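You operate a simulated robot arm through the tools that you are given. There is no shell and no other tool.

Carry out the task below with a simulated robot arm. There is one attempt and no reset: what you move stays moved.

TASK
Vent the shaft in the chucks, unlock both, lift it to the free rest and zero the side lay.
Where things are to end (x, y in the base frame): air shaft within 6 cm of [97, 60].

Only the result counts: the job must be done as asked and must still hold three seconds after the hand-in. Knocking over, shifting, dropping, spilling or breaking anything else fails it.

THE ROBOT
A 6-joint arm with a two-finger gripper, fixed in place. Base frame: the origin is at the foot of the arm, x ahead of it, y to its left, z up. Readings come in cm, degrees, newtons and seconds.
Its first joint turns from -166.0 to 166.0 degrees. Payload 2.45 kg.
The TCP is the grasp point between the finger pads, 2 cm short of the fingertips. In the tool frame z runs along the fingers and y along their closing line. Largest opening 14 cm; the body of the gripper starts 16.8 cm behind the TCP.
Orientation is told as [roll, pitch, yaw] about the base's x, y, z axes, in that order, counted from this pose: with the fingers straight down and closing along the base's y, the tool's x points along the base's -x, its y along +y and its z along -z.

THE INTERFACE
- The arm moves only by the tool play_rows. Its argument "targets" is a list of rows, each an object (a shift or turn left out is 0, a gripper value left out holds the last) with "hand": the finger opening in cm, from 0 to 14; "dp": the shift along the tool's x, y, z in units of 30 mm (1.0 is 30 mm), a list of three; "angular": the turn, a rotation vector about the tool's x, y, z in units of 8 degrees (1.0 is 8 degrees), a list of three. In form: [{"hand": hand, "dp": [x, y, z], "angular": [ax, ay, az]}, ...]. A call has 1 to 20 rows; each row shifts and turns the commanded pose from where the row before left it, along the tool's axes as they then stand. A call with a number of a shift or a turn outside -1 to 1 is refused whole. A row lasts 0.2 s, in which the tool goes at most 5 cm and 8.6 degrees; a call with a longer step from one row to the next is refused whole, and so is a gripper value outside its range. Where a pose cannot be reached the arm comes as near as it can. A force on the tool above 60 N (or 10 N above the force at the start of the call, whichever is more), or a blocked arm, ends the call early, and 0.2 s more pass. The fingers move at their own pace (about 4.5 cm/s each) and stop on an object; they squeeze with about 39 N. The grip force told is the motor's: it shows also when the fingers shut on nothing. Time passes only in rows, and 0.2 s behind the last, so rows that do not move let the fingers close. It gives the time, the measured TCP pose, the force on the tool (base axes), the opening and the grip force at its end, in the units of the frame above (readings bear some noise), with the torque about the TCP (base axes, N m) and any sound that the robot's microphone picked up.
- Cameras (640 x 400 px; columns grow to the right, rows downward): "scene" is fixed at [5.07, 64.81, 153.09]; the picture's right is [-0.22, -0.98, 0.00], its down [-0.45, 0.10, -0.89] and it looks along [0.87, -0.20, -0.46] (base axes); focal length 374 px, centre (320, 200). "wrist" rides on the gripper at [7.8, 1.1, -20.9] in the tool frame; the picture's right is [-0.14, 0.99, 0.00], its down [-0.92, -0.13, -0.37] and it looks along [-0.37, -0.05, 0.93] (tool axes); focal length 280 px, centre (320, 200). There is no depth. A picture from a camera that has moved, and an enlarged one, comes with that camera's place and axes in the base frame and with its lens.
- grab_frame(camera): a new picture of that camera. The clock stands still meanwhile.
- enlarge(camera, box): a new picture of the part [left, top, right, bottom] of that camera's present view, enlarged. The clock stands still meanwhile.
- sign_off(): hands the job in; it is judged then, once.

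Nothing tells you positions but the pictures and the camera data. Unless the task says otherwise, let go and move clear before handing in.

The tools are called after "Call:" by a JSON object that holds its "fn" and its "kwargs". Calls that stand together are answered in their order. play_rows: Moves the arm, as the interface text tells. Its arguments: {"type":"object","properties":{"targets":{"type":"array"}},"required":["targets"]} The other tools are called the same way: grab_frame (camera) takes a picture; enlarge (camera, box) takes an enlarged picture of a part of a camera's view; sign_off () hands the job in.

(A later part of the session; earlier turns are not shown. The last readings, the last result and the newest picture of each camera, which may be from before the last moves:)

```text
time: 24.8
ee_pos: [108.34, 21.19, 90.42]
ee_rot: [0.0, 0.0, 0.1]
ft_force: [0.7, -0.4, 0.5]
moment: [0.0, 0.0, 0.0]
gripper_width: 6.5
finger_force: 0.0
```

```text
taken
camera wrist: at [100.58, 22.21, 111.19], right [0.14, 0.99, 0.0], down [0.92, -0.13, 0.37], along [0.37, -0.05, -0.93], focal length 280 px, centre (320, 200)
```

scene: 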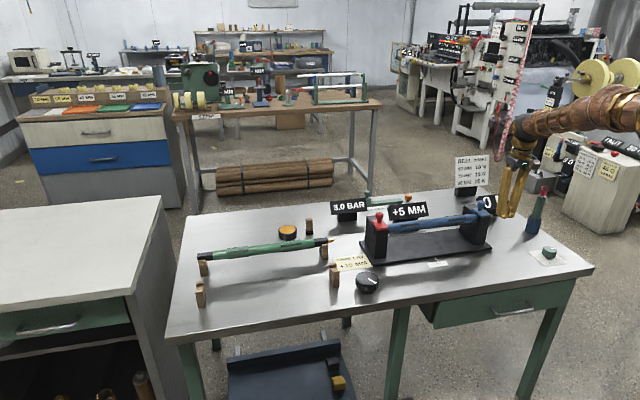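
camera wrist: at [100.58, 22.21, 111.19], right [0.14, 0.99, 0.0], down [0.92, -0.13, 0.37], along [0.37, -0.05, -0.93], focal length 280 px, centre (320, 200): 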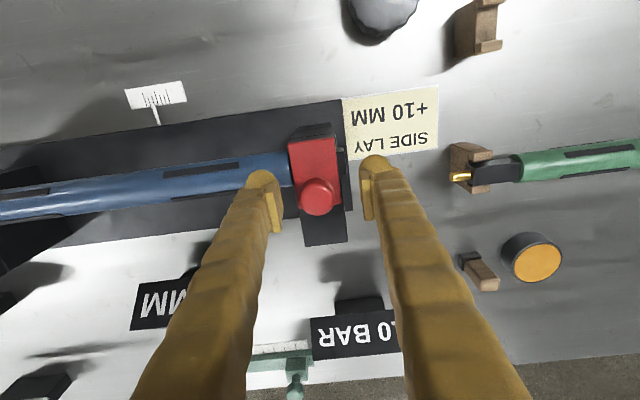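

Aligned. I'll grip and slide it to +x in the same way.

Call:
{"fn": "play_rows", "kwargs": {"targets": [{"dp": [0, -0.04, 0], "hand": 0}, {}, {}, {}, {"dp": [-0.2, 0, 0]}, {"dp": [-0.2, 0, 0]}, {"dp": [-0.2, 0, 0]}, {"dp": [-0.2, 0, 0]}, {}]}}

Call:
{"fn": "grab_frame", "kwargs": {"camera": "wrist"}}

```text
time: 26.8
ee_pos: [110.85, 20.95, 90.21]
ee_rot: [0.0, 0.1, 0.0]
ft_force: [1.9, -1.7, -18.9]
moment: [-0.01, -0.08, 0.07]
gripper_width: 2.37
finger_force: 45.0
```

```text
taken
camera wrist: at [103.16, 21.97, 111.2], right [0.14, 0.99, 0.0], down [0.92, -0.13, 0.37], along [0.36, -0.05, -0.93], focal length 280 px, centre (320, 200)
```

wrist: 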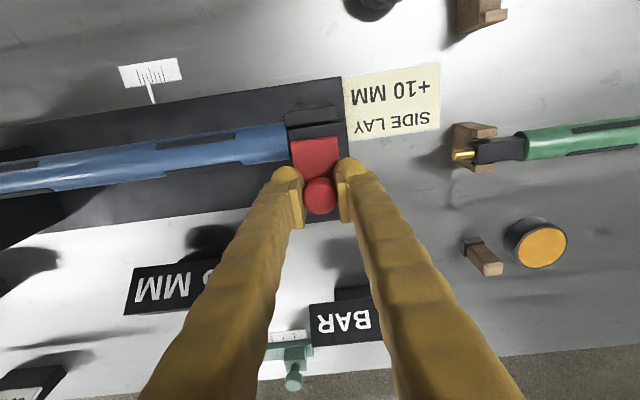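

Red plate is sliding as well. Continuing to its stop.

Call:
{"fn": "play_rows", "kwargs": {"targets": [{"dp": [-0.2, 0, 0.03]}, {"dp": [-0.2, 0, 0]}, {"dp": [-0.15, 0, 0]}, {"dp": [-0.1, 0, 0]}, {}]}}

Call:
{"fn": "enlarge", "kwargs": {"camera": "wrist", "box": [250, 80, 380, 240]}}

Call:
{"fn": "enlarge", "kwargs": {"camera": "scene", "box": [320, 150, 520, 275]}}

```text
time: 28.0
ee_pos: [112.77, 20.94, 90.29]
ee_rot: [0.0, 0.0, -0.1]
ft_force: [-20.7, 7.0, 3.8]
moment: [0.04, 0.53, 0.02]
gripper_width: 2.34
finger_force: 45.1
```

```text
2.50 times, centred on (315, 160) of wrist
camera zoom: at [105.08, 21.95, 111.2], right [0.14, 0.99, 0.0], down [0.92, -0.13, 0.37], along [0.36, -0.05, -0.93], focal length 701 px, centre (332, 300)
```

zoom: 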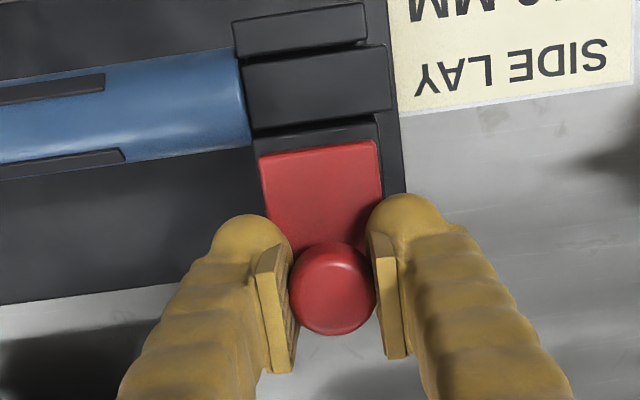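

```text
3.20 times, centred on (420, 212) of scene
camera zoom: at [5.07, 64.81, 153.09], right [-0.22, -0.98, 0.0], down [-0.45, 0.1, -0.89], along [0.87, -0.2, -0.46], focal length 1197 px, centre (0, 160)
```

zoom: 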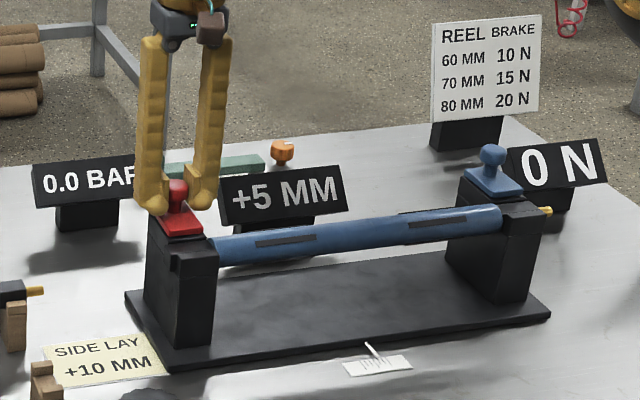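

Both clamps are open. I'll release the red knob, rise, move over the shaft's middle at y≈1.3, and turn the tool 90° so the fingers close across the shaft.

Call:
{"fn": "play_rows", "kwargs": {"targets": [{"dp": [0.1, 0, 0], "hand": 6.5}, {}, {}, {"dp": [0, 0, -1]}, {"dp": [0, 0, -1]}, {"dp": [0, 0, -1]}, {"dp": [0, 0, -1]}, {"dp": [0.24, -0.94, -0.5]}, {"dp": [0.24, -0.94, 0]}, {"dp": [0.24, -0.94, 0]}, {"dp": [0.24, -0.94, 0]}, {"dp": [0.24, -0.94, 0]}, {"dp": [0.24, -0.94, 0]}, {"dp": [0.1, -0.94, 0]}, {}]}}

Call:
{"fn": "play_rows", "kwargs": {"targets": [{"angular": [0, 0, -1]}, {"angular": [0, 0, -1]}, {"angular": [0, 0, -1]}]}}

Call:
{"fn": "grab_frame", "kwargs": {"camera": "wrist"}}

```text
time: 31.2
ee_pos: [107.98, 1.14, 103.8]
ee_rot: [0.0, 0.0, 0.0]
ft_force: [-0.7, -0.3, -0.2]
moment: [0.03, 0.01, 0.0]
gripper_width: 6.52
finger_force: 0.1
```

```text
time: 32.0
ee_pos: [107.97, 1.19, 103.83]
ee_rot: [0.0, 0.0, 24.0]
ft_force: [1.0, 0.3, -0.1]
moment: [-0.02, 0.02, -0.02]
gripper_width: 6.47
finger_force: 0.1
```

```text
taken
camera wrist: at [100.47, -1.1, 124.62], right [-0.28, 0.96, 0.0], down [0.89, 0.26, 0.37], along [0.35, 0.1, -0.93], focal length 280 px, centre (320, 200)
```

wrist: 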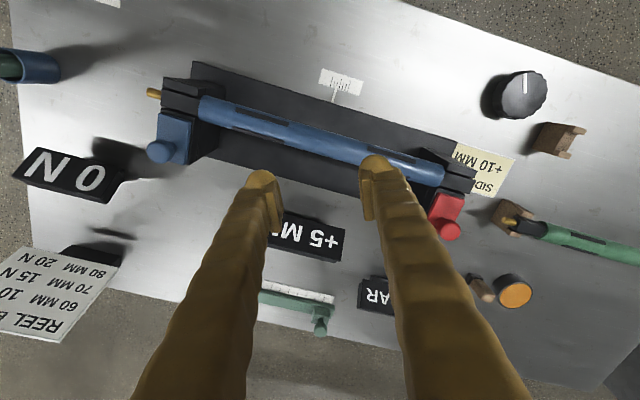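

Yaw goes the right way. I'll complete the 90° turn.

Call:
{"fn": "play_rows", "kwargs": {"targets": [{"angular": [0, 0, -1]}, {"angular": [0, 0, -1]}, {"angular": [0, 0, -1]}, {"angular": [0, 0, -1]}, {"angular": [0, 0, -1]}, {"angular": [0, 0, -1]}, {"angular": [0, 0, -1]}, {"angular": [0, 0, -1]}, {"angular": [0, 0, -0.25]}, {}]}}

Call:
{"fn": "grab_frame", "kwargs": {"camera": "wrist"}}

Call:
{"fn": "grab_frame", "kwargs": {"camera": "scene"}}

```text
time: 34.2
ee_pos: [107.89, 1.23, 103.7]
ee_rot: [0.0, 0.0, 90.0]
ft_force: [-1.3, -0.7, 1.0]
moment: [-0.04, -0.02, 0.01]
gripper_width: 6.52
finger_force: 0.0
```

```text
taken
camera wrist: at [106.91, -6.72, 124.63], right [-0.99, 0.14, 0.0], down [0.13, 0.92, 0.37], along [0.05, 0.37, -0.93], focal length 280 px, centre (320, 200)
```

wrist: 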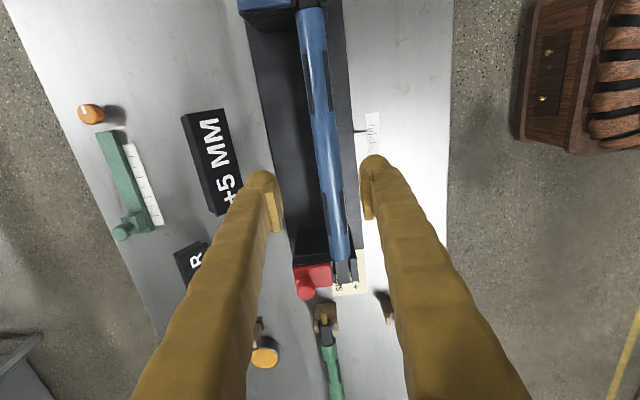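

```text
taken
```

scene: 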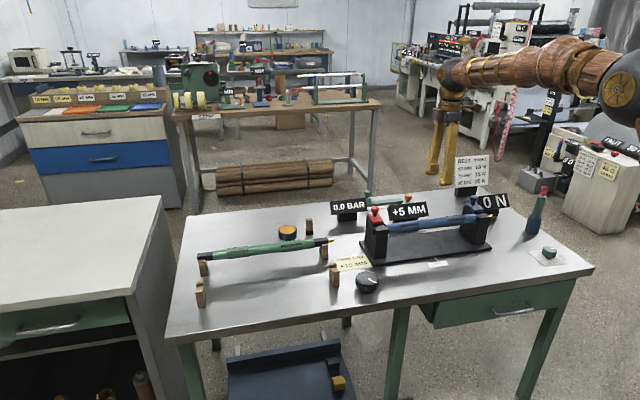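

I'll measure the shaft axis and its ends precisely from this view.

Call:
{"fn": "enlarge", "kwargs": {"camera": "wrist", "box": [260, 0, 400, 90]}}

Call:
{"fn": "enlarge", "kwargs": {"camera": "wrist", "box": [260, 90, 400, 180]}}

Call:
{"fn": "enlarge", "kwargs": {"camera": "wrist", "box": [260, 200, 400, 290]}}

```text
4.44 times, centred on (330, 45) of wrist
camera zoom: at [106.91, -6.72, 124.63], right [-0.99, 0.14, 0.0], down [0.13, 0.92, 0.37], along [0.05, 0.37, -0.93], focal length 1246 px, centre (276, 889)
```

zoom: 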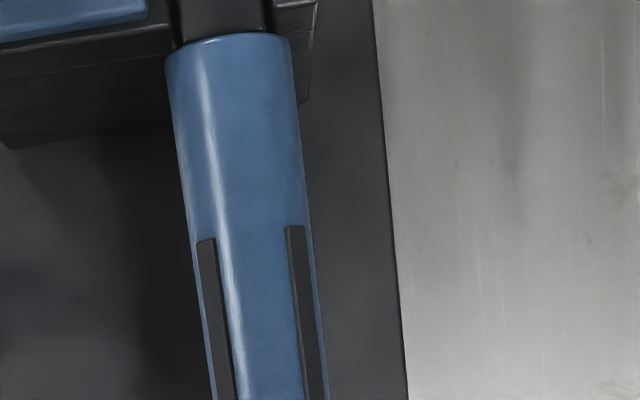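

```text
4.44 times, centred on (330, 135) of wrist
camera zoom: at [106.91, -6.72, 124.63], right [-0.99, 0.14, 0.0], down [0.13, 0.92, 0.37], along [0.05, 0.37, -0.93], focal length 1246 px, centre (276, 489)
```

zoom: 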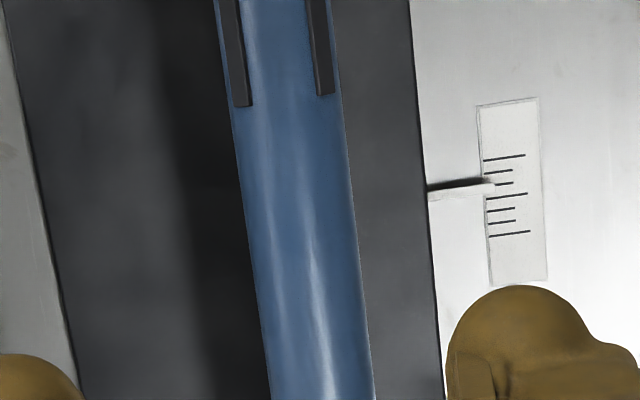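

```text
4.44 times, centred on (330, 245) of wrist
camera zoom: at [106.91, -6.72, 124.63], right [-0.99, 0.14, 0.0], down [0.13, 0.92, 0.37], along [0.05, 0.37, -0.93], focal length 1246 px, centre (276, 0)
```

zoom: 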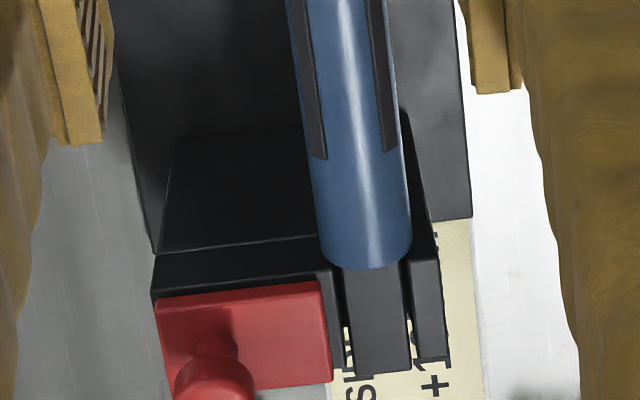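

Shaft axis at x≈107.2, and the body runs from y≈−15.3 to 19.2, so the centre is y≈1.9. I'll shift over that and lower partway to check again.

Call:
{"fn": "play_rows", "kwargs": {"targets": [{"dp": [-0.23, 0.2, 0]}, {"dp": [0, 0, 1]}, {"dp": [0, 0, 1]}, {"dp": [0, 0, 1]}, {"dp": [0, 0, 1]}, {}]}}

Call:
{"fn": "grab_frame", "kwargs": {"camera": "wrist"}}

Call:
{"fn": "enlarge", "kwargs": {"camera": "scene", "box": [350, 150, 510, 275]}}

```text
time: 35.6
ee_pos: [107.35, 1.8, 91.76]
ee_rot: [0.0, 0.0, 89.9]
ft_force: [-0.4, 0.2, 0.0]
moment: [0.0, -0.04, 0.02]
gripper_width: 6.49
finger_force: 0.0
```

```text
taken
camera wrist: at [106.44, -6.1, 112.71], right [-0.99, 0.14, 0.0], down [0.13, 0.92, 0.37], along [0.05, 0.37, -0.93], focal length 280 px, centre (320, 200)
```

wrist: 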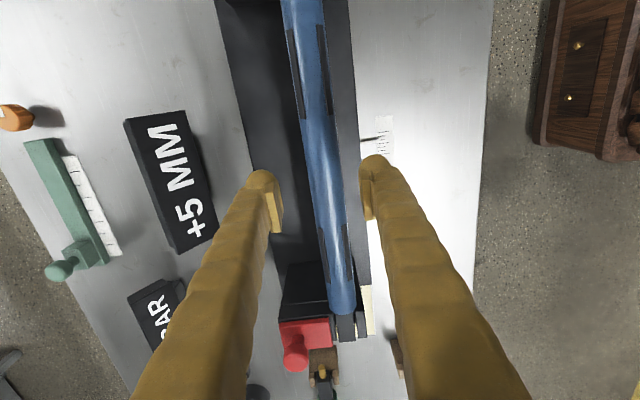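

```text
3.20 times, centred on (430, 212) of scene
camera zoom: at [5.07, 64.81, 153.09], right [-0.22, -0.98, 0.0], down [-0.45, 0.1, -0.89], along [0.87, -0.2, -0.46], focal length 1197 px, centre (-32, 160)
```

zoom: 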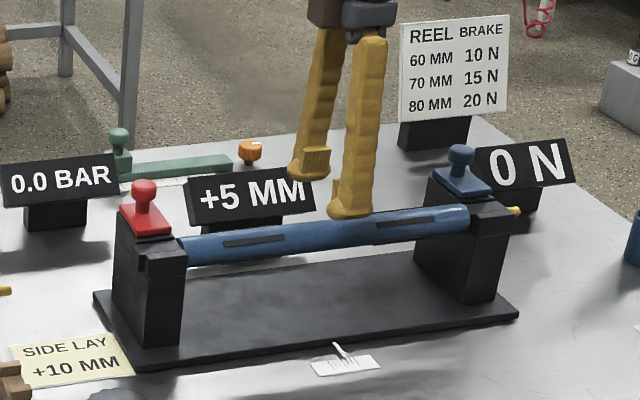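

Call:
{"fn": "enlarge", "kwargs": {"camera": "wrist", "box": [260, 150, 400, 240]}}

```text
4.44 times, centred on (330, 195) of wrist
camera zoom: at [106.44, -6.1, 112.71], right [-0.99, 0.14, 0.0], down [0.13, 0.92, 0.37], along [0.05, 0.37, -0.93], focal length 1246 px, centre (276, 222)
```

zoom: 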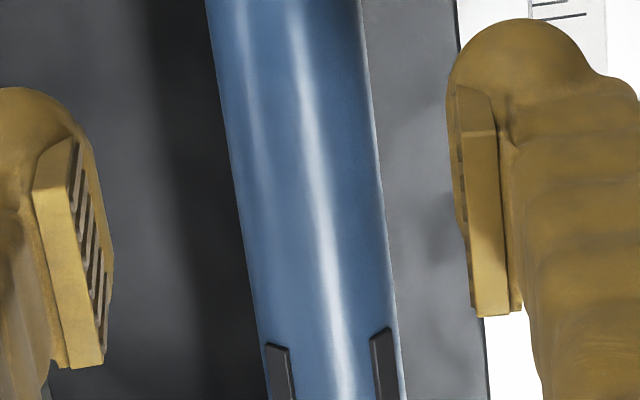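

The shaft axis is at x≈107.05. I'll correct by −0.3 cm, lower to z≈84.6 and close.

Call:
{"fn": "play_rows", "kwargs": {"targets": [{"dp": [0, 0.1, 0]}, {"dp": [0, 0, 1]}, {"dp": [0, 0, 1]}, {"dp": [0, 0, 0.38]}, {}]}}

Call:
{"fn": "enlarge", "kwargs": {"camera": "wrist", "box": [240, 120, 400, 240]}}

Call:
{"fn": "enlarge", "kwargs": {"camera": "scene", "box": [350, 150, 510, 275]}}

```text
time: 36.8
ee_pos: [106.88, 1.63, 84.39]
ee_rot: [0.1, 0.1, 90.0]
ft_force: [1.0, -0.1, 0.0]
moment: [-0.01, 0.03, 0.0]
gripper_width: 6.48
finger_force: 0.0
```

```text
3.33 times, centred on (320, 180) of wrist
camera zoom: at [105.83, -6.2, 105.39], right [-0.99, 0.14, 0.0], down [0.13, 0.92, 0.37], along [0.05, 0.37, -0.93], focal length 935 px, centre (320, 267)
```

zoom: 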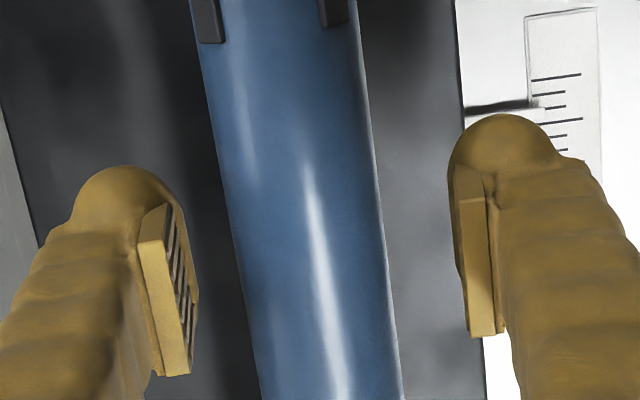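

```text
3.20 times, centred on (430, 212) of scene
camera zoom: at [5.07, 64.81, 153.09], right [-0.22, -0.98, 0.0], down [-0.45, 0.1, -0.89], along [0.87, -0.2, -0.46], focal length 1197 px, centre (-32, 160)
```

zoom: 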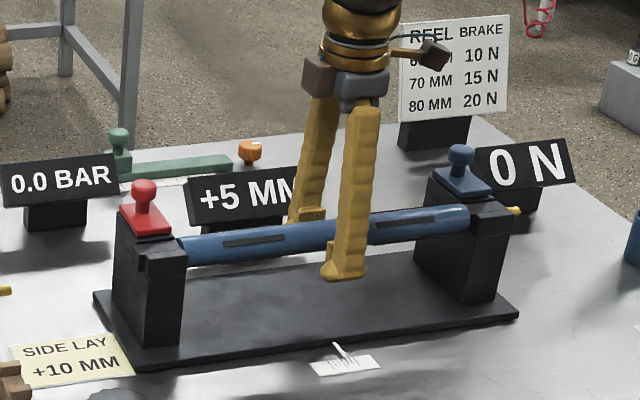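

The shaft is centred between the pads. Closing.

Call:
{"fn": "play_rows", "kwargs": {"targets": [{"hand": 0}, {}, {}, {}, {}, {}]}}

```text
time: 38.2
ee_pos: [106.85, 1.66, 84.42]
ee_rot: [-0.1, 0.0, 90.0]
ft_force: [0.1, 0.7, 2.9]
moment: [0.08, -0.07, -0.86]
gripper_width: 3.01
finger_force: 39.4
```

Gripped at 3.0 cm. I'll lift slowly and check the force.

Call:
{"fn": "play_rows", "kwargs": {"targets": [{"dp": [0, 0, -0.1]}, {"dp": [0, 0, -0.1]}, {"dp": [0, 0, -0.1]}, {}]}}

Call:
{"fn": "enlarge", "kwargs": {"camera": "scene", "box": [350, 150, 510, 275]}}

```text
time: 39.2
ee_pos: [107.04, 1.85, 85.53]
ee_rot: [0.0, 0.0, 90.0]
ft_force: [0.3, -0.2, -7.2]
moment: [0.06, 0.02, -0.88]
gripper_width: 2.98
finger_force: 38.7
```

```text
3.20 times, centred on (430, 212) of scene
camera zoom: at [5.07, 64.81, 153.09], right [-0.22, -0.98, 0.0], down [-0.45, 0.1, -0.89], along [0.87, -0.2, -0.46], focal length 1197 px, centre (-32, 160)
```

zoom: 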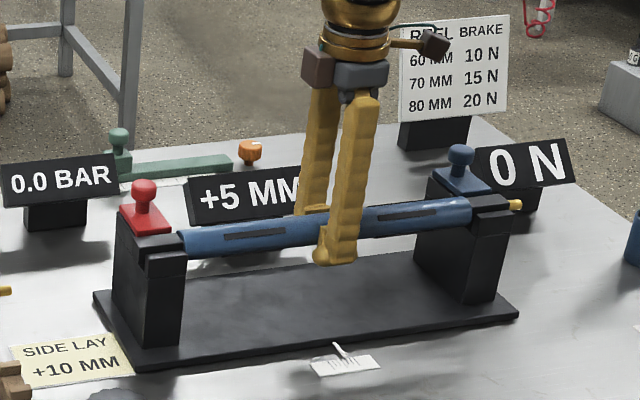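

It lifts with about 7 N weight, level and balanced. Raising clear.

Call:
{"fn": "play_rows", "kwargs": {"targets": [{"dp": [0, 0, -0.4]}, {"dp": [0, 0, -0.5]}, {"dp": [0, 0, -0.7]}, {"dp": [0, 0, -0.8]}, {"dp": [0, 0, -0.8]}, {"dp": [0, 0, -0.8]}, {"dp": [0, 0, -0.8]}, {}]}}

Call:
{"fn": "grab_frame", "kwargs": {"camera": "scene"}}

Call:
{"fn": "grab_frame", "kwargs": {"camera": "wrist"}}

```text
time: 41.0
ee_pos: [107.22, 1.95, 99.96]
ee_rot: [0.0, 0.0, 90.0]
ft_force: [-0.3, 0.5, -7.1]
moment: [0.02, 0.01, -0.14]
gripper_width: 3.04
finger_force: 39.1
```

```text
taken
```

scene: 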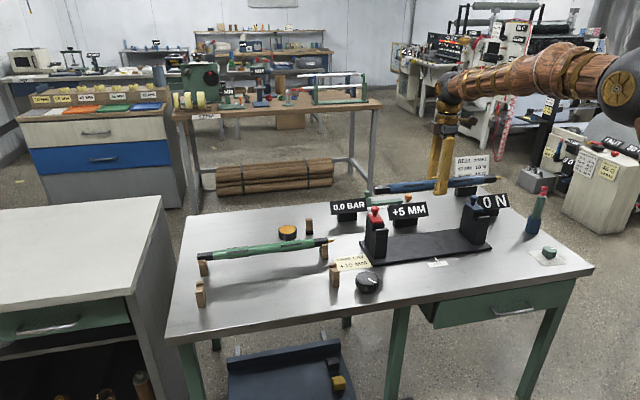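

```text
taken
camera wrist: at [106.17, -5.88, 120.87], right [-0.99, 0.14, 0.0], down [0.13, 0.92, 0.37], along [0.05, 0.37, -0.93], focal length 280 px, centre (320, 200)
```

wrist: 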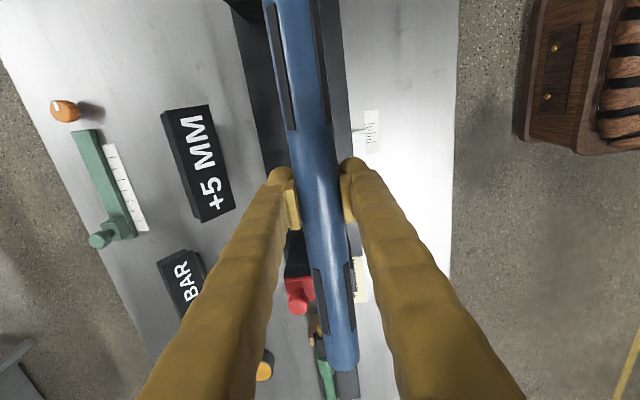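

The shaft is free and held level. I'll carry it over the table at z=100 towards the free rest at (97, 60).

Call:
{"fn": "play_rows", "kwargs": {"targets": [{"dp": [-0.4, 0.1, 0]}, {"dp": [-0.8, 0.2, 0]}, {"dp": [-0.96, 0.2, 0]}, {"dp": [-0.96, 0.2, 0]}, {"dp": [-0.96, 0.2, 0]}, {"dp": [-0.96, 0.2, 0]}, {"dp": [-0.96, 0.2, 0]}, {"dp": [-0.96, 0.2, 0]}, {"dp": [-0.96, 0.2, 0]}, {"dp": [-0.96, 0.2, 0]}, {"dp": [-0.96, 0.2, 0]}, {"dp": [-0.96, 0.2, 0]}, {"dp": [-0.96, 0.2, 0]}, {"dp": [-0.96, 0.2, 0]}, {"dp": [-0.96, 0.2, 0]}, {"dp": [-0.96, 0.2, 0]}, {"dp": [-0.8, 0.2, 0]}, {"dp": [-0.4, 0.1, 0]}, {}]}}

Call:
{"fn": "grab_frame", "kwargs": {"camera": "scene"}}

Call:
{"fn": "grab_frame", "kwargs": {"camera": "wrist"}}

```text
time: 45.0
ee_pos: [97.23, 49.18, 99.85]
ee_rot: [0.0, 0.0, 90.0]
ft_force: [0.6, -0.5, -6.9]
moment: [0.03, -0.03, -0.03]
gripper_width: 3.03
finger_force: 39.4
```

```text
taken
```

scene: 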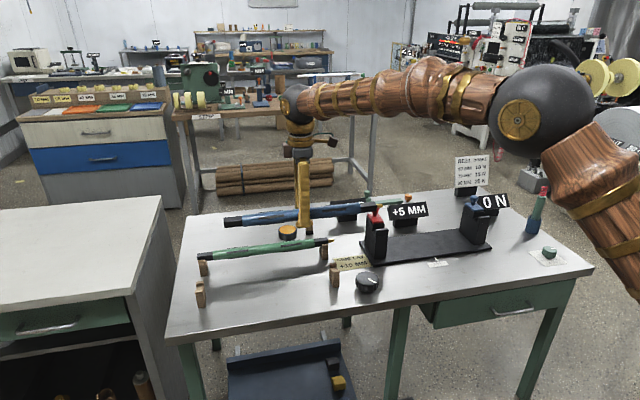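

```text
taken
camera wrist: at [96.06, 41.47, 120.78], right [-0.99, 0.14, 0.0], down [0.13, 0.92, 0.37], along [0.05, 0.37, -0.93], focal length 280 px, centre (320, 200)
```

wrist: 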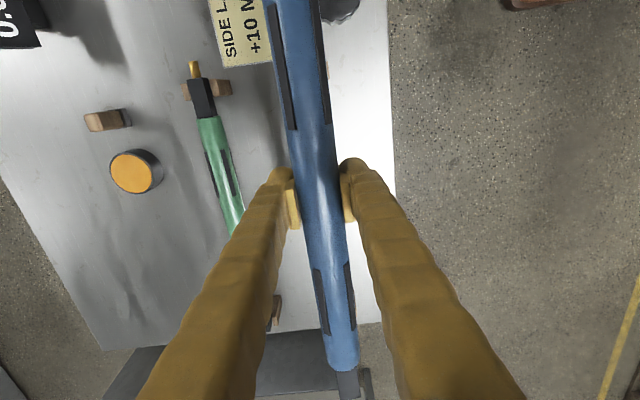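

The shaft hides the rests from the wrist camera here. I'll inspect the rests with the scene camera to get their notch positions.

Call:
{"fn": "enlarge", "kwargs": {"camera": "scene", "box": [180, 250, 228, 310]}}

Call:
{"fn": "enlarge", "kwargs": {"camera": "scene", "box": [310, 235, 358, 295]}}

Call:
{"fn": "enlarge", "kwargs": {"camera": "wrist", "box": [300, 0, 400, 100]}}

```text
6.67 times, centred on (204, 280) of scene
camera zoom: at [5.07, 64.81, 153.09], right [-0.22, -0.98, 0.0], down [-0.45, 0.1, -0.89], along [0.87, -0.2, -0.46], focal length 2494 px, centre (1093, -333)
```

zoom: 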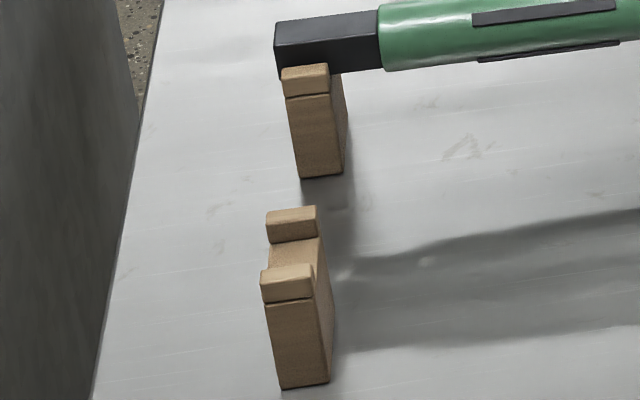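

```text
6.67 times, centred on (334, 265) of scene
camera zoom: at [5.07, 64.81, 153.09], right [-0.22, -0.98, 0.0], down [-0.45, 0.1, -0.89], along [0.87, -0.2, -0.46], focal length 2494 px, centre (227, -233)
```

zoom: 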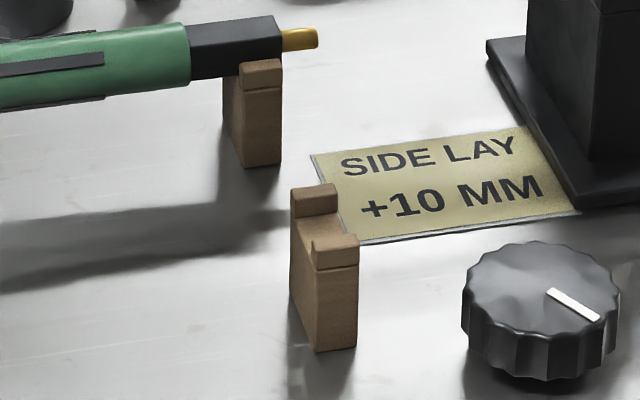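

```text
4.00 times, centred on (350, 50) of wrist
camera zoom: at [96.06, 41.47, 120.78], right [-0.99, 0.14, 0.0], down [0.13, 0.92, 0.37], along [0.05, 0.37, -0.93], focal length 1122 px, centre (200, 800)
```

zoom: 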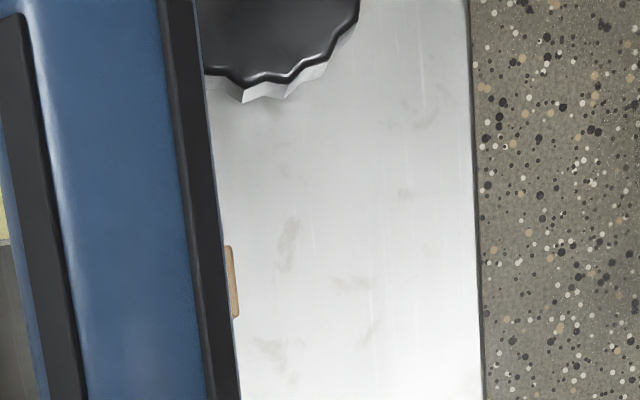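

From the scene view the notches span about x 95.7–98.7 (centre ≈97.1), with the floor at z≈79 and rests at y≈39.5 and 80.5. I'll move on to y=60 and lower to just above.

Call:
{"fn": "play_rows", "kwargs": {"targets": [{"dp": [-0.6, 0, 0]}, {"dp": [-0.9, 0, 0]}, {"dp": [-0.9, 0, 0]}, {"dp": [-0.8, 0, 0]}, {"dp": [-0.4, 0, 0]}, {"dp": [0, 0, 0.7]}, {"dp": [0, 0, 0.9]}, {"dp": [0, 0, 0.9]}, {"dp": [0, 0, 0.8]}, {"dp": [0, 0, 0.7]}, {}, {}]}}

Call:
{"fn": "grab_frame", "kwargs": {"camera": "scene"}}

Call:
{"fn": "enlarge", "kwargs": {"camera": "scene", "box": [180, 240, 228, 300]}}

Call:
{"fn": "enlarge", "kwargs": {"camera": "scene", "box": [310, 235, 358, 295]}}

Call:
{"fn": "grab_frame", "kwargs": {"camera": "wrist"}}

```text
time: 47.6
ee_pos: [96.75, 60.05, 87.79]
ee_rot: [0.1, 0.0, 90.0]
ft_force: [-0.4, -0.7, -8.1]
moment: [0.06, -0.01, 0.01]
gripper_width: 3.03
finger_force: 39.1
```

```text
taken
```

scene: 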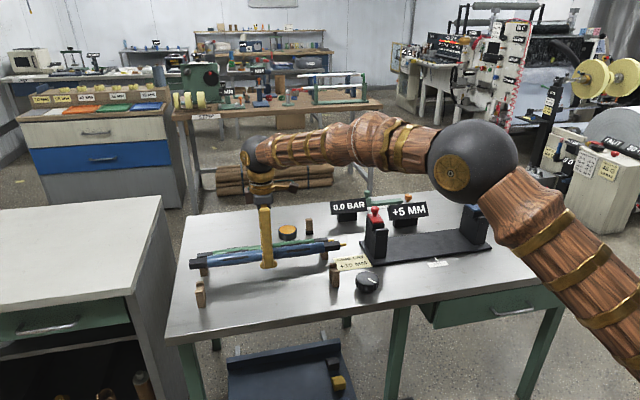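

```text
6.67 times, centred on (204, 270) of scene
camera zoom: at [5.07, 64.81, 153.09], right [-0.22, -0.98, 0.0], down [-0.45, 0.1, -0.89], along [0.87, -0.2, -0.46], focal length 2494 px, centre (1093, -267)
```

zoom: 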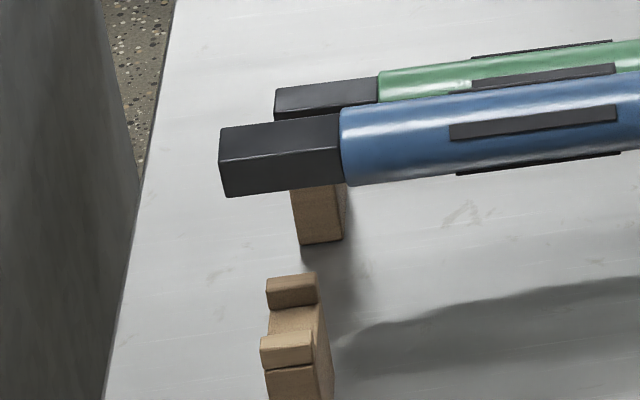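

```text
6.67 times, centred on (334, 265) of scene
camera zoom: at [5.07, 64.81, 153.09], right [-0.22, -0.98, 0.0], down [-0.45, 0.1, -0.89], along [0.87, -0.2, -0.46], focal length 2494 px, centre (227, -233)
```

zoom: 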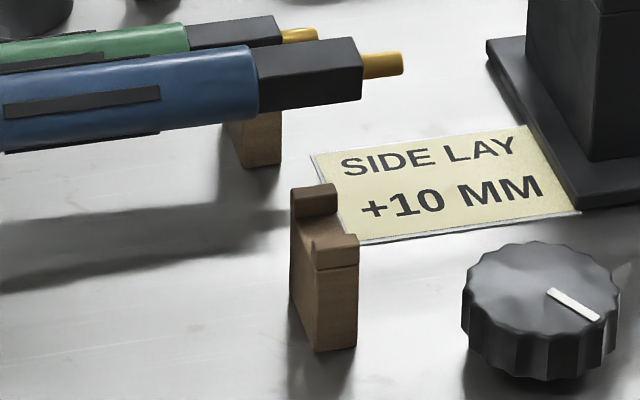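

```text
taken
camera wrist: at [95.72, 52.3, 108.77], right [-0.99, 0.14, 0.0], down [0.13, 0.92, 0.37], along [0.05, 0.37, -0.93], focal length 280 px, centre (320, 200)
```

wrist: 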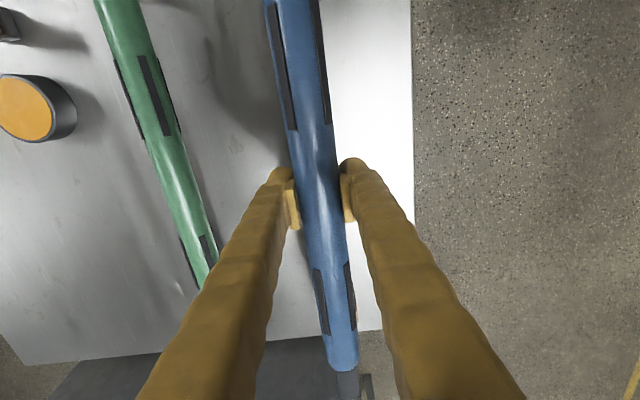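

The shaft lines up with the rest, with the journal bottoms about 8.8 cm above the notch floors. I'll nudge +0.2 cm in x and lower partway.

Call:
{"fn": "play_rows", "kwargs": {"targets": [{"dp": [0, -0.07, 0.4]}, {"dp": [0, 0, 0.7]}, {"dp": [0, 0, 0.5]}, {}, {}]}}

Call:
{"fn": "play_rows", "kwargs": {"targets": [{}]}}

Call:
{"fn": "play_rows", "kwargs": {"targets": [{}]}}

Call:
{"fn": "enlarge", "kwargs": {"camera": "scene", "box": [180, 240, 228, 300]}}

Call:
{"fn": "enlarge", "kwargs": {"camera": "scene", "box": [310, 235, 358, 295]}}

```text
time: 48.8
ee_pos: [97.21, 60.05, 83.01]
ee_rot: [0.0, 0.1, 90.0]
ft_force: [-0.5, 0.1, -6.8]
moment: [0.03, -0.01, -0.04]
gripper_width: 3.01
finger_force: 39.2
```

```text
time: 49.2
ee_pos: [97.41, 60.05, 82.89]
ee_rot: [0.0, 0.0, 89.9]
ft_force: [-0.4, -1.4, -7.5]
moment: [-0.01, -0.02, -0.01]
gripper_width: 3.02
finger_force: 39.6
```

```text
time: 49.6
ee_pos: [97.3, 59.89, 83.05]
ee_rot: [-0.1, 0.0, 90.0]
ft_force: [-0.3, -0.1, -6.7]
moment: [0.03, -0.03, -0.01]
gripper_width: 3.03
finger_force: 38.7
```

```text
6.67 times, centred on (204, 270) of scene
camera zoom: at [5.07, 64.81, 153.09], right [-0.22, -0.98, 0.0], down [-0.45, 0.1, -0.89], along [0.87, -0.2, -0.46], focal length 2494 px, centre (1093, -267)
```

zoom: 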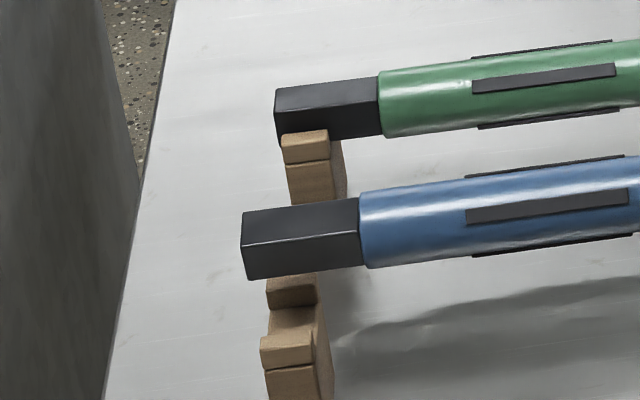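

```text
6.67 times, centred on (334, 265) of scene
camera zoom: at [5.07, 64.81, 153.09], right [-0.22, -0.98, 0.0], down [-0.45, 0.1, -0.89], along [0.87, -0.2, -0.46], focal length 2494 px, centre (227, -233)
```

zoom: 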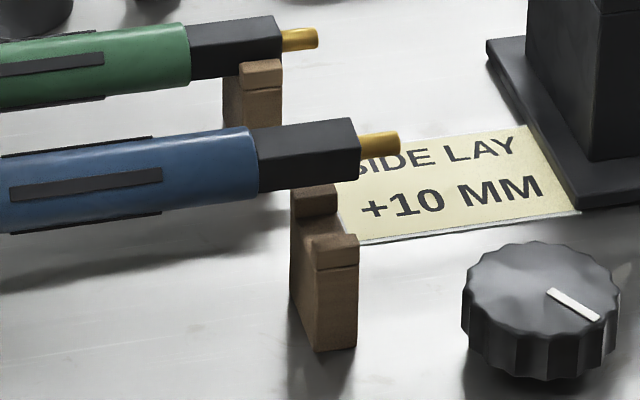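

y alignment matches how the green shaft sits. I'll correct x by −0.2 and lower further.

Call:
{"fn": "play_rows", "kwargs": {"targets": [{"dp": [0, 0.07, 0.4]}, {"dp": [0, 0, 0.4]}, {}, {}]}}

Call:
{"fn": "play_rows", "kwargs": {"targets": [{}]}}

Call:
{"fn": "enlarge", "kwargs": {"camera": "scene", "box": [180, 240, 228, 300]}}

Call:
{"fn": "enlarge", "kwargs": {"camera": "scene", "box": [310, 235, 358, 295]}}

```text
time: 50.6
ee_pos: [96.9, 60.12, 80.57]
ee_rot: [0.0, 0.0, 90.1]
ft_force: [0.1, 0.5, -7.0]
moment: [0.05, -0.01, 0.01]
gripper_width: 3.01
finger_force: 38.9
```

```text
time: 51.0
ee_pos: [97.0, 59.89, 80.52]
ee_rot: [0.0, 0.0, 89.9]
ft_force: [0.4, -0.3, -7.4]
moment: [0.03, 0.0, 0.0]
gripper_width: 2.99
finger_force: 39.6
```

```text
6.67 times, centred on (204, 270) of scene
camera zoom: at [5.07, 64.81, 153.09], right [-0.22, -0.98, 0.0], down [-0.45, 0.1, -0.89], along [0.87, -0.2, -0.46], focal length 2494 px, centre (1093, -267)
```

zoom: 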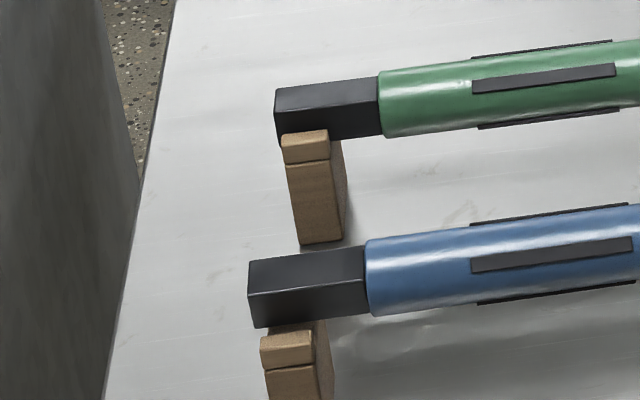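

```text
6.67 times, centred on (334, 265) of scene
camera zoom: at [5.07, 64.81, 153.09], right [-0.22, -0.98, 0.0], down [-0.45, 0.1, -0.89], along [0.87, -0.2, -0.46], focal length 2494 px, centre (227, -233)
```

zoom: 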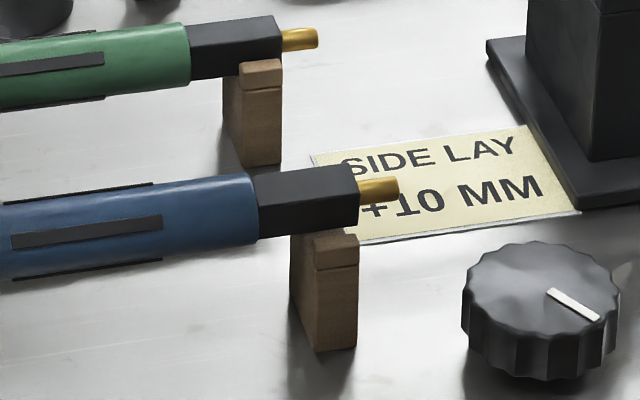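

About 1.3 cm left. Lowering in small steps and watching the force.

Call:
{"fn": "play_rows", "kwargs": {"targets": [{"dp": [0, 0, 0.12]}, {"dp": [0, 0, 0.12]}, {}]}}

Call:
{"fn": "play_rows", "kwargs": {"targets": [{"dp": [0, 0, 0.08]}, {}]}}

Call:
{"fn": "enlarge", "kwargs": {"camera": "scene", "box": [180, 240, 228, 300]}}

```text
time: 51.8
ee_pos: [96.98, 60.08, 79.92]
ee_rot: [0.0, 0.0, 90.0]
ft_force: [0.5, 0.1, -7.4]
moment: [0.01, -0.02, 0.0]
gripper_width: 3.0
finger_force: 38.7
```

```text
time: 52.4
ee_pos: [97.03, 60.17, 79.75]
ee_rot: [0.0, 0.0, 89.9]
ft_force: [0.4, -0.4, -7.6]
moment: [0.04, 0.01, -0.03]
gripper_width: 3.03
finger_force: 38.7
```

```text
6.67 times, centred on (204, 270) of scene
camera zoom: at [5.07, 64.81, 153.09], right [-0.22, -0.98, 0.0], down [-0.45, 0.1, -0.89], along [0.87, -0.2, -0.46], focal length 2494 px, centre (1093, -267)
```

zoom: 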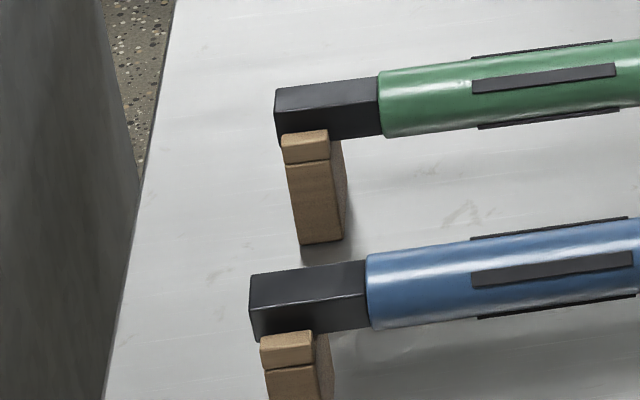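

The journal is going down behind the front ear, inside the notch. Continuing until it touches down.

Call:
{"fn": "play_rows", "kwargs": {"targets": [{"dp": [0, 0, 0.1]}, {}]}}

Call:
{"fn": "play_rows", "kwargs": {"targets": [{"dp": [0, 0, 0.07]}, {}]}}

Call:
{"fn": "play_rows", "kwargs": {"targets": [{"dp": [0, 0, 0.05]}, {}]}}

Call:
{"fn": "enlarge", "kwargs": {"camera": "scene", "box": [180, 240, 228, 300]}}

```text
time: 53.0
ee_pos: [96.95, 60.11, 79.41]
ee_rot: [-0.2, 0.0, 89.9]
ft_force: [-0.3, -0.4, 1.2]
moment: [-0.43, 0.1, 0.08]
gripper_width: 3.03
finger_force: 39.0
```

```text
time: 53.6
ee_pos: [97.1, 60.14, 79.62]
ee_rot: [-0.2, -0.1, 90.0]
ft_force: [-0.9, 1.3, 27.6]
moment: [0.12, 0.32, 0.54]
gripper_width: 3.02
finger_force: 39.0
```

```text
time: 54.2
ee_pos: [97.04, 59.83, 79.08]
ee_rot: [0.0, 0.0, 90.0]
ft_force: [9.3, 2.1, 20.5]
moment: [-0.22, -0.02, -0.05]
gripper_width: 2.99
finger_force: 38.8
```

```text
6.67 times, centred on (204, 270) of scene
camera zoom: at [5.07, 64.81, 153.09], right [-0.22, -0.98, 0.0], down [-0.45, 0.1, -0.89], along [0.87, -0.2, -0.46], focal length 2494 px, centre (1093, -267)
```

zoom: 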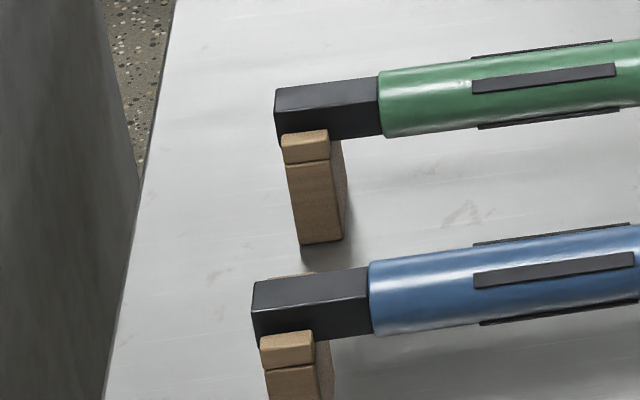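

It touched down, but the +9 N x force and the rear ear peeking out suggest it leans on the front ear. I'll check the other end.

Call:
{"fn": "enlarge", "kwargs": {"camera": "scene", "box": [315, 245, 347, 285]}}

Call:
{"fn": "enlarge", "kwargs": {"camera": "scene", "box": [188, 255, 220, 295]}}

```text
10.00 times, centred on (331, 265) of scene
camera zoom: at [5.07, 64.81, 153.09], right [-0.22, -0.98, 0.0], down [-0.45, 0.1, -0.89], along [0.87, -0.2, -0.46], focal length 3741 px, centre (210, -450)
```

zoom: 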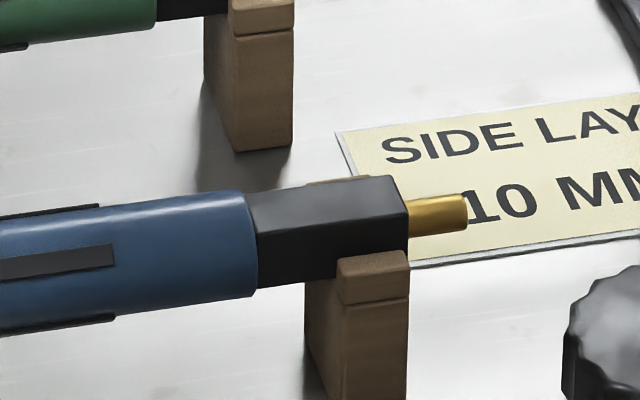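

```text
10.00 times, centred on (204, 275) of scene
camera zoom: at [5.07, 64.81, 153.09], right [-0.22, -0.98, 0.0], down [-0.45, 0.1, -0.89], along [0.87, -0.2, -0.46], focal length 3741 px, centre (1480, -550)
```

zoom: 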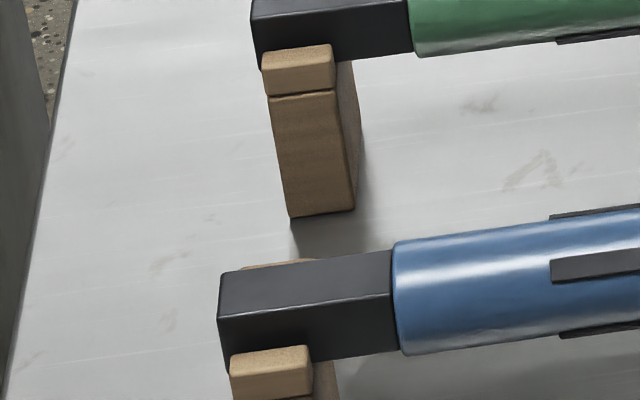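

Both journals sit inside their notches. I'll ease the pressing force slightly, then open the fingers.

Call:
{"fn": "play_rows", "kwargs": {"targets": [{"dp": [0, -0.03, -0.05]}, {}, {}]}}

Call:
{"fn": "play_rows", "kwargs": {"targets": [{"hand": 4.0}, {}, {}, {"hand": 6.0}, {}, {}]}}

Call:
{"fn": "grab_frame", "kwargs": {"camera": "scene"}}

Call:
{"fn": "enlarge", "kwargs": {"camera": "scene", "box": [188, 255, 220, 295]}}

Call:
{"fn": "enlarge", "kwargs": {"camera": "scene", "box": [315, 245, 347, 285]}}

```text
time: 55.0
ee_pos: [96.83, 60.18, 79.12]
ee_rot: [0.0, 0.0, 90.0]
ft_force: [-0.5, -5.4, 8.9]
moment: [0.08, 0.07, 0.96]
gripper_width: 3.02
finger_force: 39.0
```

```text
time: 56.4
ee_pos: [97.01, 60.12, 79.15]
ee_rot: [0.0, -0.1, 90.0]
ft_force: [-0.2, -0.7, 0.3]
moment: [0.0, 0.0, -0.01]
gripper_width: 6.02
finger_force: 0.0
```

```text
taken
```

scene: 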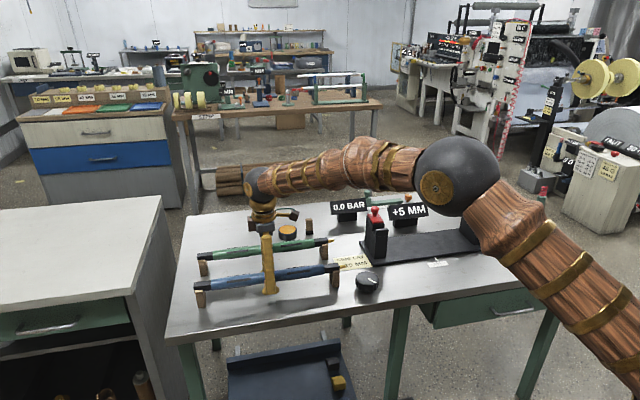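

```text
10.00 times, centred on (204, 275) of scene
camera zoom: at [5.07, 64.81, 153.09], right [-0.22, -0.98, 0.0], down [-0.45, 0.1, -0.89], along [0.87, -0.2, -0.46], focal length 3741 px, centre (1480, -550)
```

zoom: 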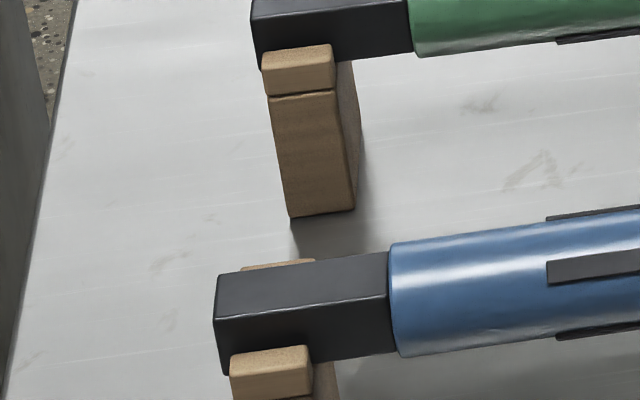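

```text
10.00 times, centred on (331, 265) of scene
camera zoom: at [5.07, 64.81, 153.09], right [-0.22, -0.98, 0.0], down [-0.45, 0.1, -0.89], along [0.87, -0.2, -0.46], focal length 3741 px, centre (210, -450)
```

zoom: 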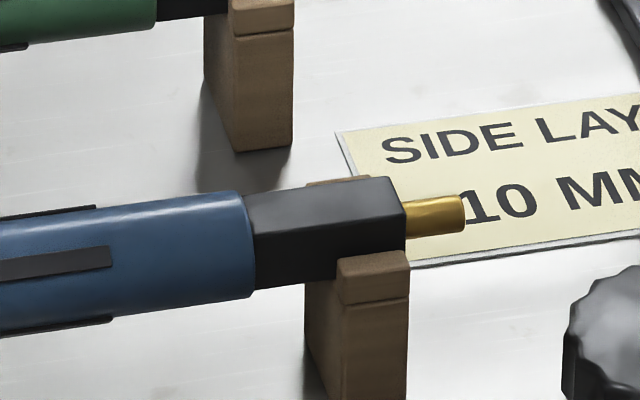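

The shaft rests in both notches and the fingers are clear of it. I'll rise straight up and go over the black knob at about (93.3, 29.7).

Call:
{"fn": "play_rows", "kwargs": {"targets": [{"dp": [0, 0, -0.5]}, {"dp": [0, 0, -1]}, {"dp": [0, 0, -1]}, {"dp": [0, 0, -1]}, {"dp": [0, 0, -1]}, {"dp": [0, 0, -1]}, {"dp": [0, 0, -1]}, {"dp": [0, 0, -1]}, {"dp": [1, 0.12, 0]}, {"dp": [1, 0.12, 0]}, {"dp": [1, 0.12, 0]}, {"dp": [1, 0.12, 0]}, {"dp": [1, 0.12, 0]}, {"dp": [1, 0.12, 0]}, {"dp": [1, 0.12, 0]}, {"dp": [1, 0.12, 0]}, {"dp": [1, 0.12, 0]}, {"dp": [1, 0.12, 0], "hand": 11}, {}, {}]}}

Call:
{"fn": "grab_frame", "kwargs": {"camera": "wrist"}}

Call:
{"fn": "grab_frame", "kwargs": {"camera": "scene"}}

```text
time: 60.6
ee_pos: [93.55, 30.36, 101.55]
ee_rot: [0.1, 0.0, 90.0]
ft_force: [0.6, 0.3, -0.7]
moment: [0.02, 0.03, 0.0]
gripper_width: 11.01
finger_force: 0.2
```

```text
taken
camera wrist: at [92.53, 22.5, 122.56], right [-0.99, 0.14, 0.0], down [0.13, 0.92, 0.37], along [0.05, 0.37, -0.93], focal length 280 px, centre (320, 200)
```

wrist: 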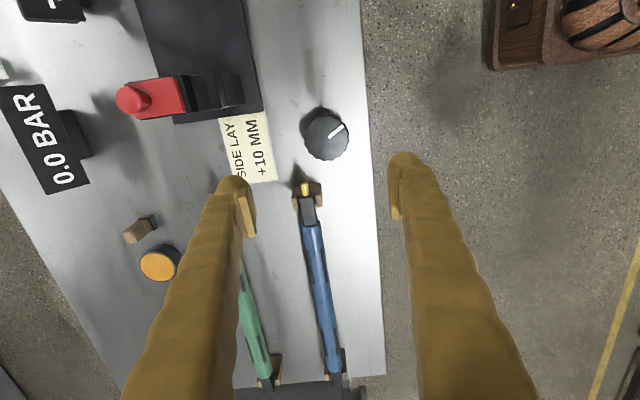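

```text
taken
```

scene: 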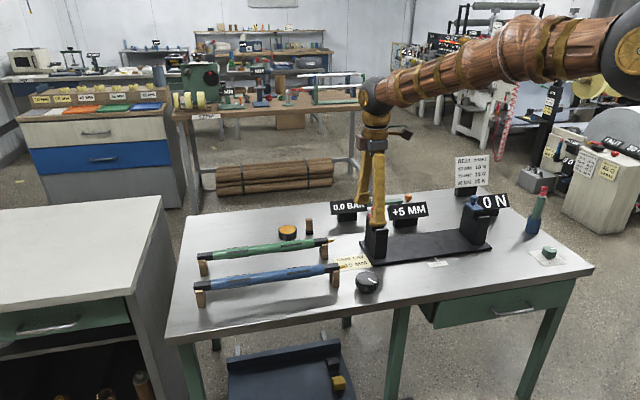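

Knob centre is at about (92.7, 29.9), diameter ≈7 cm. I'll adjust and lower partway to check.

Call:
{"fn": "play_rows", "kwargs": {"targets": [{"dp": [0.15, 0.28, 0]}, {"dp": [0, 0, 1]}, {"dp": [0, 0, 1]}, {"dp": [0, 0, 1]}, {"dp": [0, 0, 1]}, {"dp": [0, 0, 1]}, {}]}}

Call:
{"fn": "grab_frame", "kwargs": {"camera": "wrist"}}

Call:
{"fn": "enlarge", "kwargs": {"camera": "scene", "box": [300, 180, 460, 310]}}

```text
time: 62.2
ee_pos: [92.84, 29.52, 86.72]
ee_rot: [-0.1, 0.0, 90.0]
ft_force: [0.3, -0.4, -0.2]
moment: [-0.01, 0.02, 0.0]
gripper_width: 11.0
finger_force: 0.0
```

```text
taken
camera wrist: at [91.84, 21.72, 107.71], right [-0.99, 0.14, 0.0], down [0.13, 0.92, 0.37], along [0.05, 0.37, -0.93], focal length 280 px, centre (320, 200)
```

wrist: 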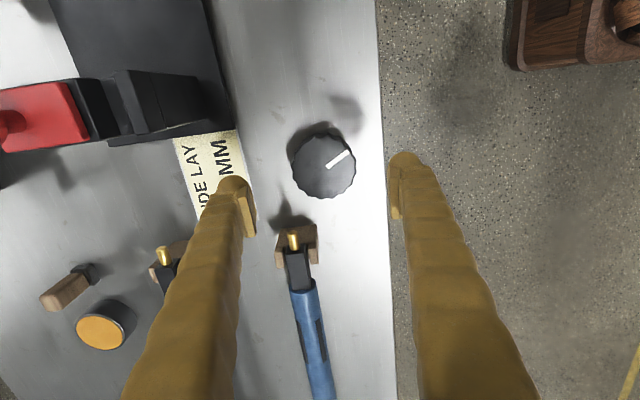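

```text
3.08 times, centred on (380, 245) of scene
camera zoom: at [5.07, 64.81, 153.09], right [-0.22, -0.98, 0.0], down [-0.45, 0.1, -0.89], along [0.87, -0.2, -0.46], focal length 1151 px, centre (135, 62)
```

zoom: 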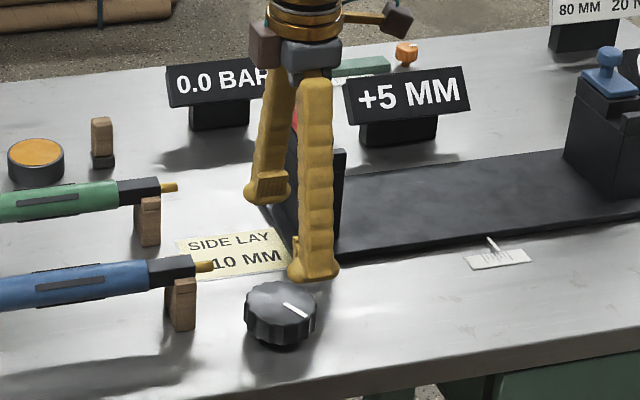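

Knob centre is (92.5, 30.0). Adjusting and lowering to z≈77.3 around it.

Call:
{"fn": "play_rows", "kwargs": {"targets": [{"dp": [-0.15, 0.1, 0]}, {"dp": [0, 0, 1]}, {"dp": [0, 0, 1]}, {"dp": [0, 0, 0.7]}, {"dp": [0, 0, 0.4]}, {}]}}

Call:
{"fn": "grab_frame", "kwargs": {"camera": "wrist"}}

Call:
{"fn": "enlarge", "kwargs": {"camera": "scene", "box": [300, 200, 440, 310]}}

```text
time: 63.6
ee_pos: [92.43, 30.05, 77.46]
ee_rot: [-0.1, 0.1, 90.1]
ft_force: [-0.6, 0.6, -0.2]
moment: [0.01, 0.0, -0.03]
gripper_width: 11.0
finger_force: 0.1
```

```text
taken
camera wrist: at [91.31, 22.19, 98.43], right [-0.99, 0.14, 0.0], down [0.13, 0.92, 0.37], along [0.05, 0.37, -0.93], focal length 280 px, centre (320, 200)
```

wrist: 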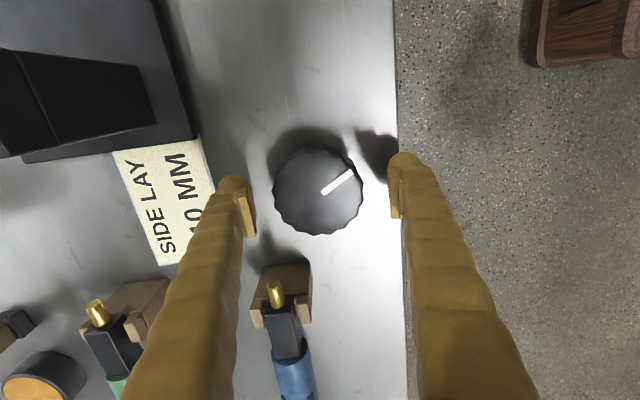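

```text
3.64 times, centred on (370, 255) of scene
camera zoom: at [5.07, 64.81, 153.09], right [-0.22, -0.98, 0.0], down [-0.45, 0.1, -0.89], along [0.87, -0.2, -0.46], focal length 1360 px, centre (138, 0)
```

zoom: 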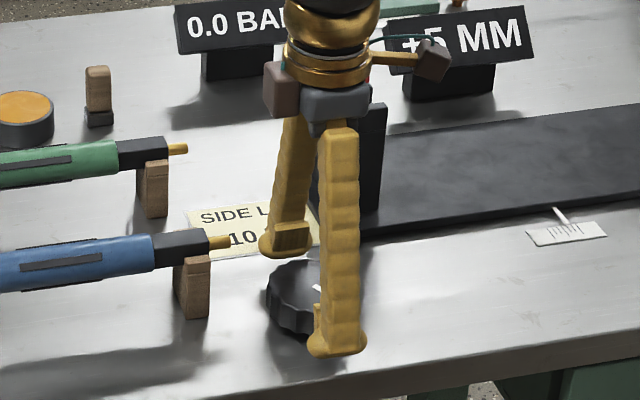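

Well centred. Closing on the knob.

Call:
{"fn": "play_rows", "kwargs": {"targets": [{"hand": 0}, {}, {}, {}, {}, {}]}}

```text
time: 65.0
ee_pos: [92.5, 30.06, 77.51]
ee_rot: [-0.3, 0.0, 89.9]
ft_force: [40.4, 0.1, -7.1]
moment: [-0.04, -0.44, 0.03]
gripper_width: 6.92
finger_force: 45.2
```

There's a 40 N side force, so I'm slightly off centre. I'll shift +x a little to relax it.

Call:
{"fn": "play_rows", "kwargs": {"targets": [{"dp": [0, -0.05, 0]}, {}]}}

```text
time: 65.6
ee_pos: [92.41, 30.03, 77.45]
ee_rot: [-0.1, 0.0, 90.0]
ft_force: [32.7, -6.2, 4.5]
moment: [-0.1, -0.31, 0.02]
gripper_width: 6.94
finger_force: 44.8
```

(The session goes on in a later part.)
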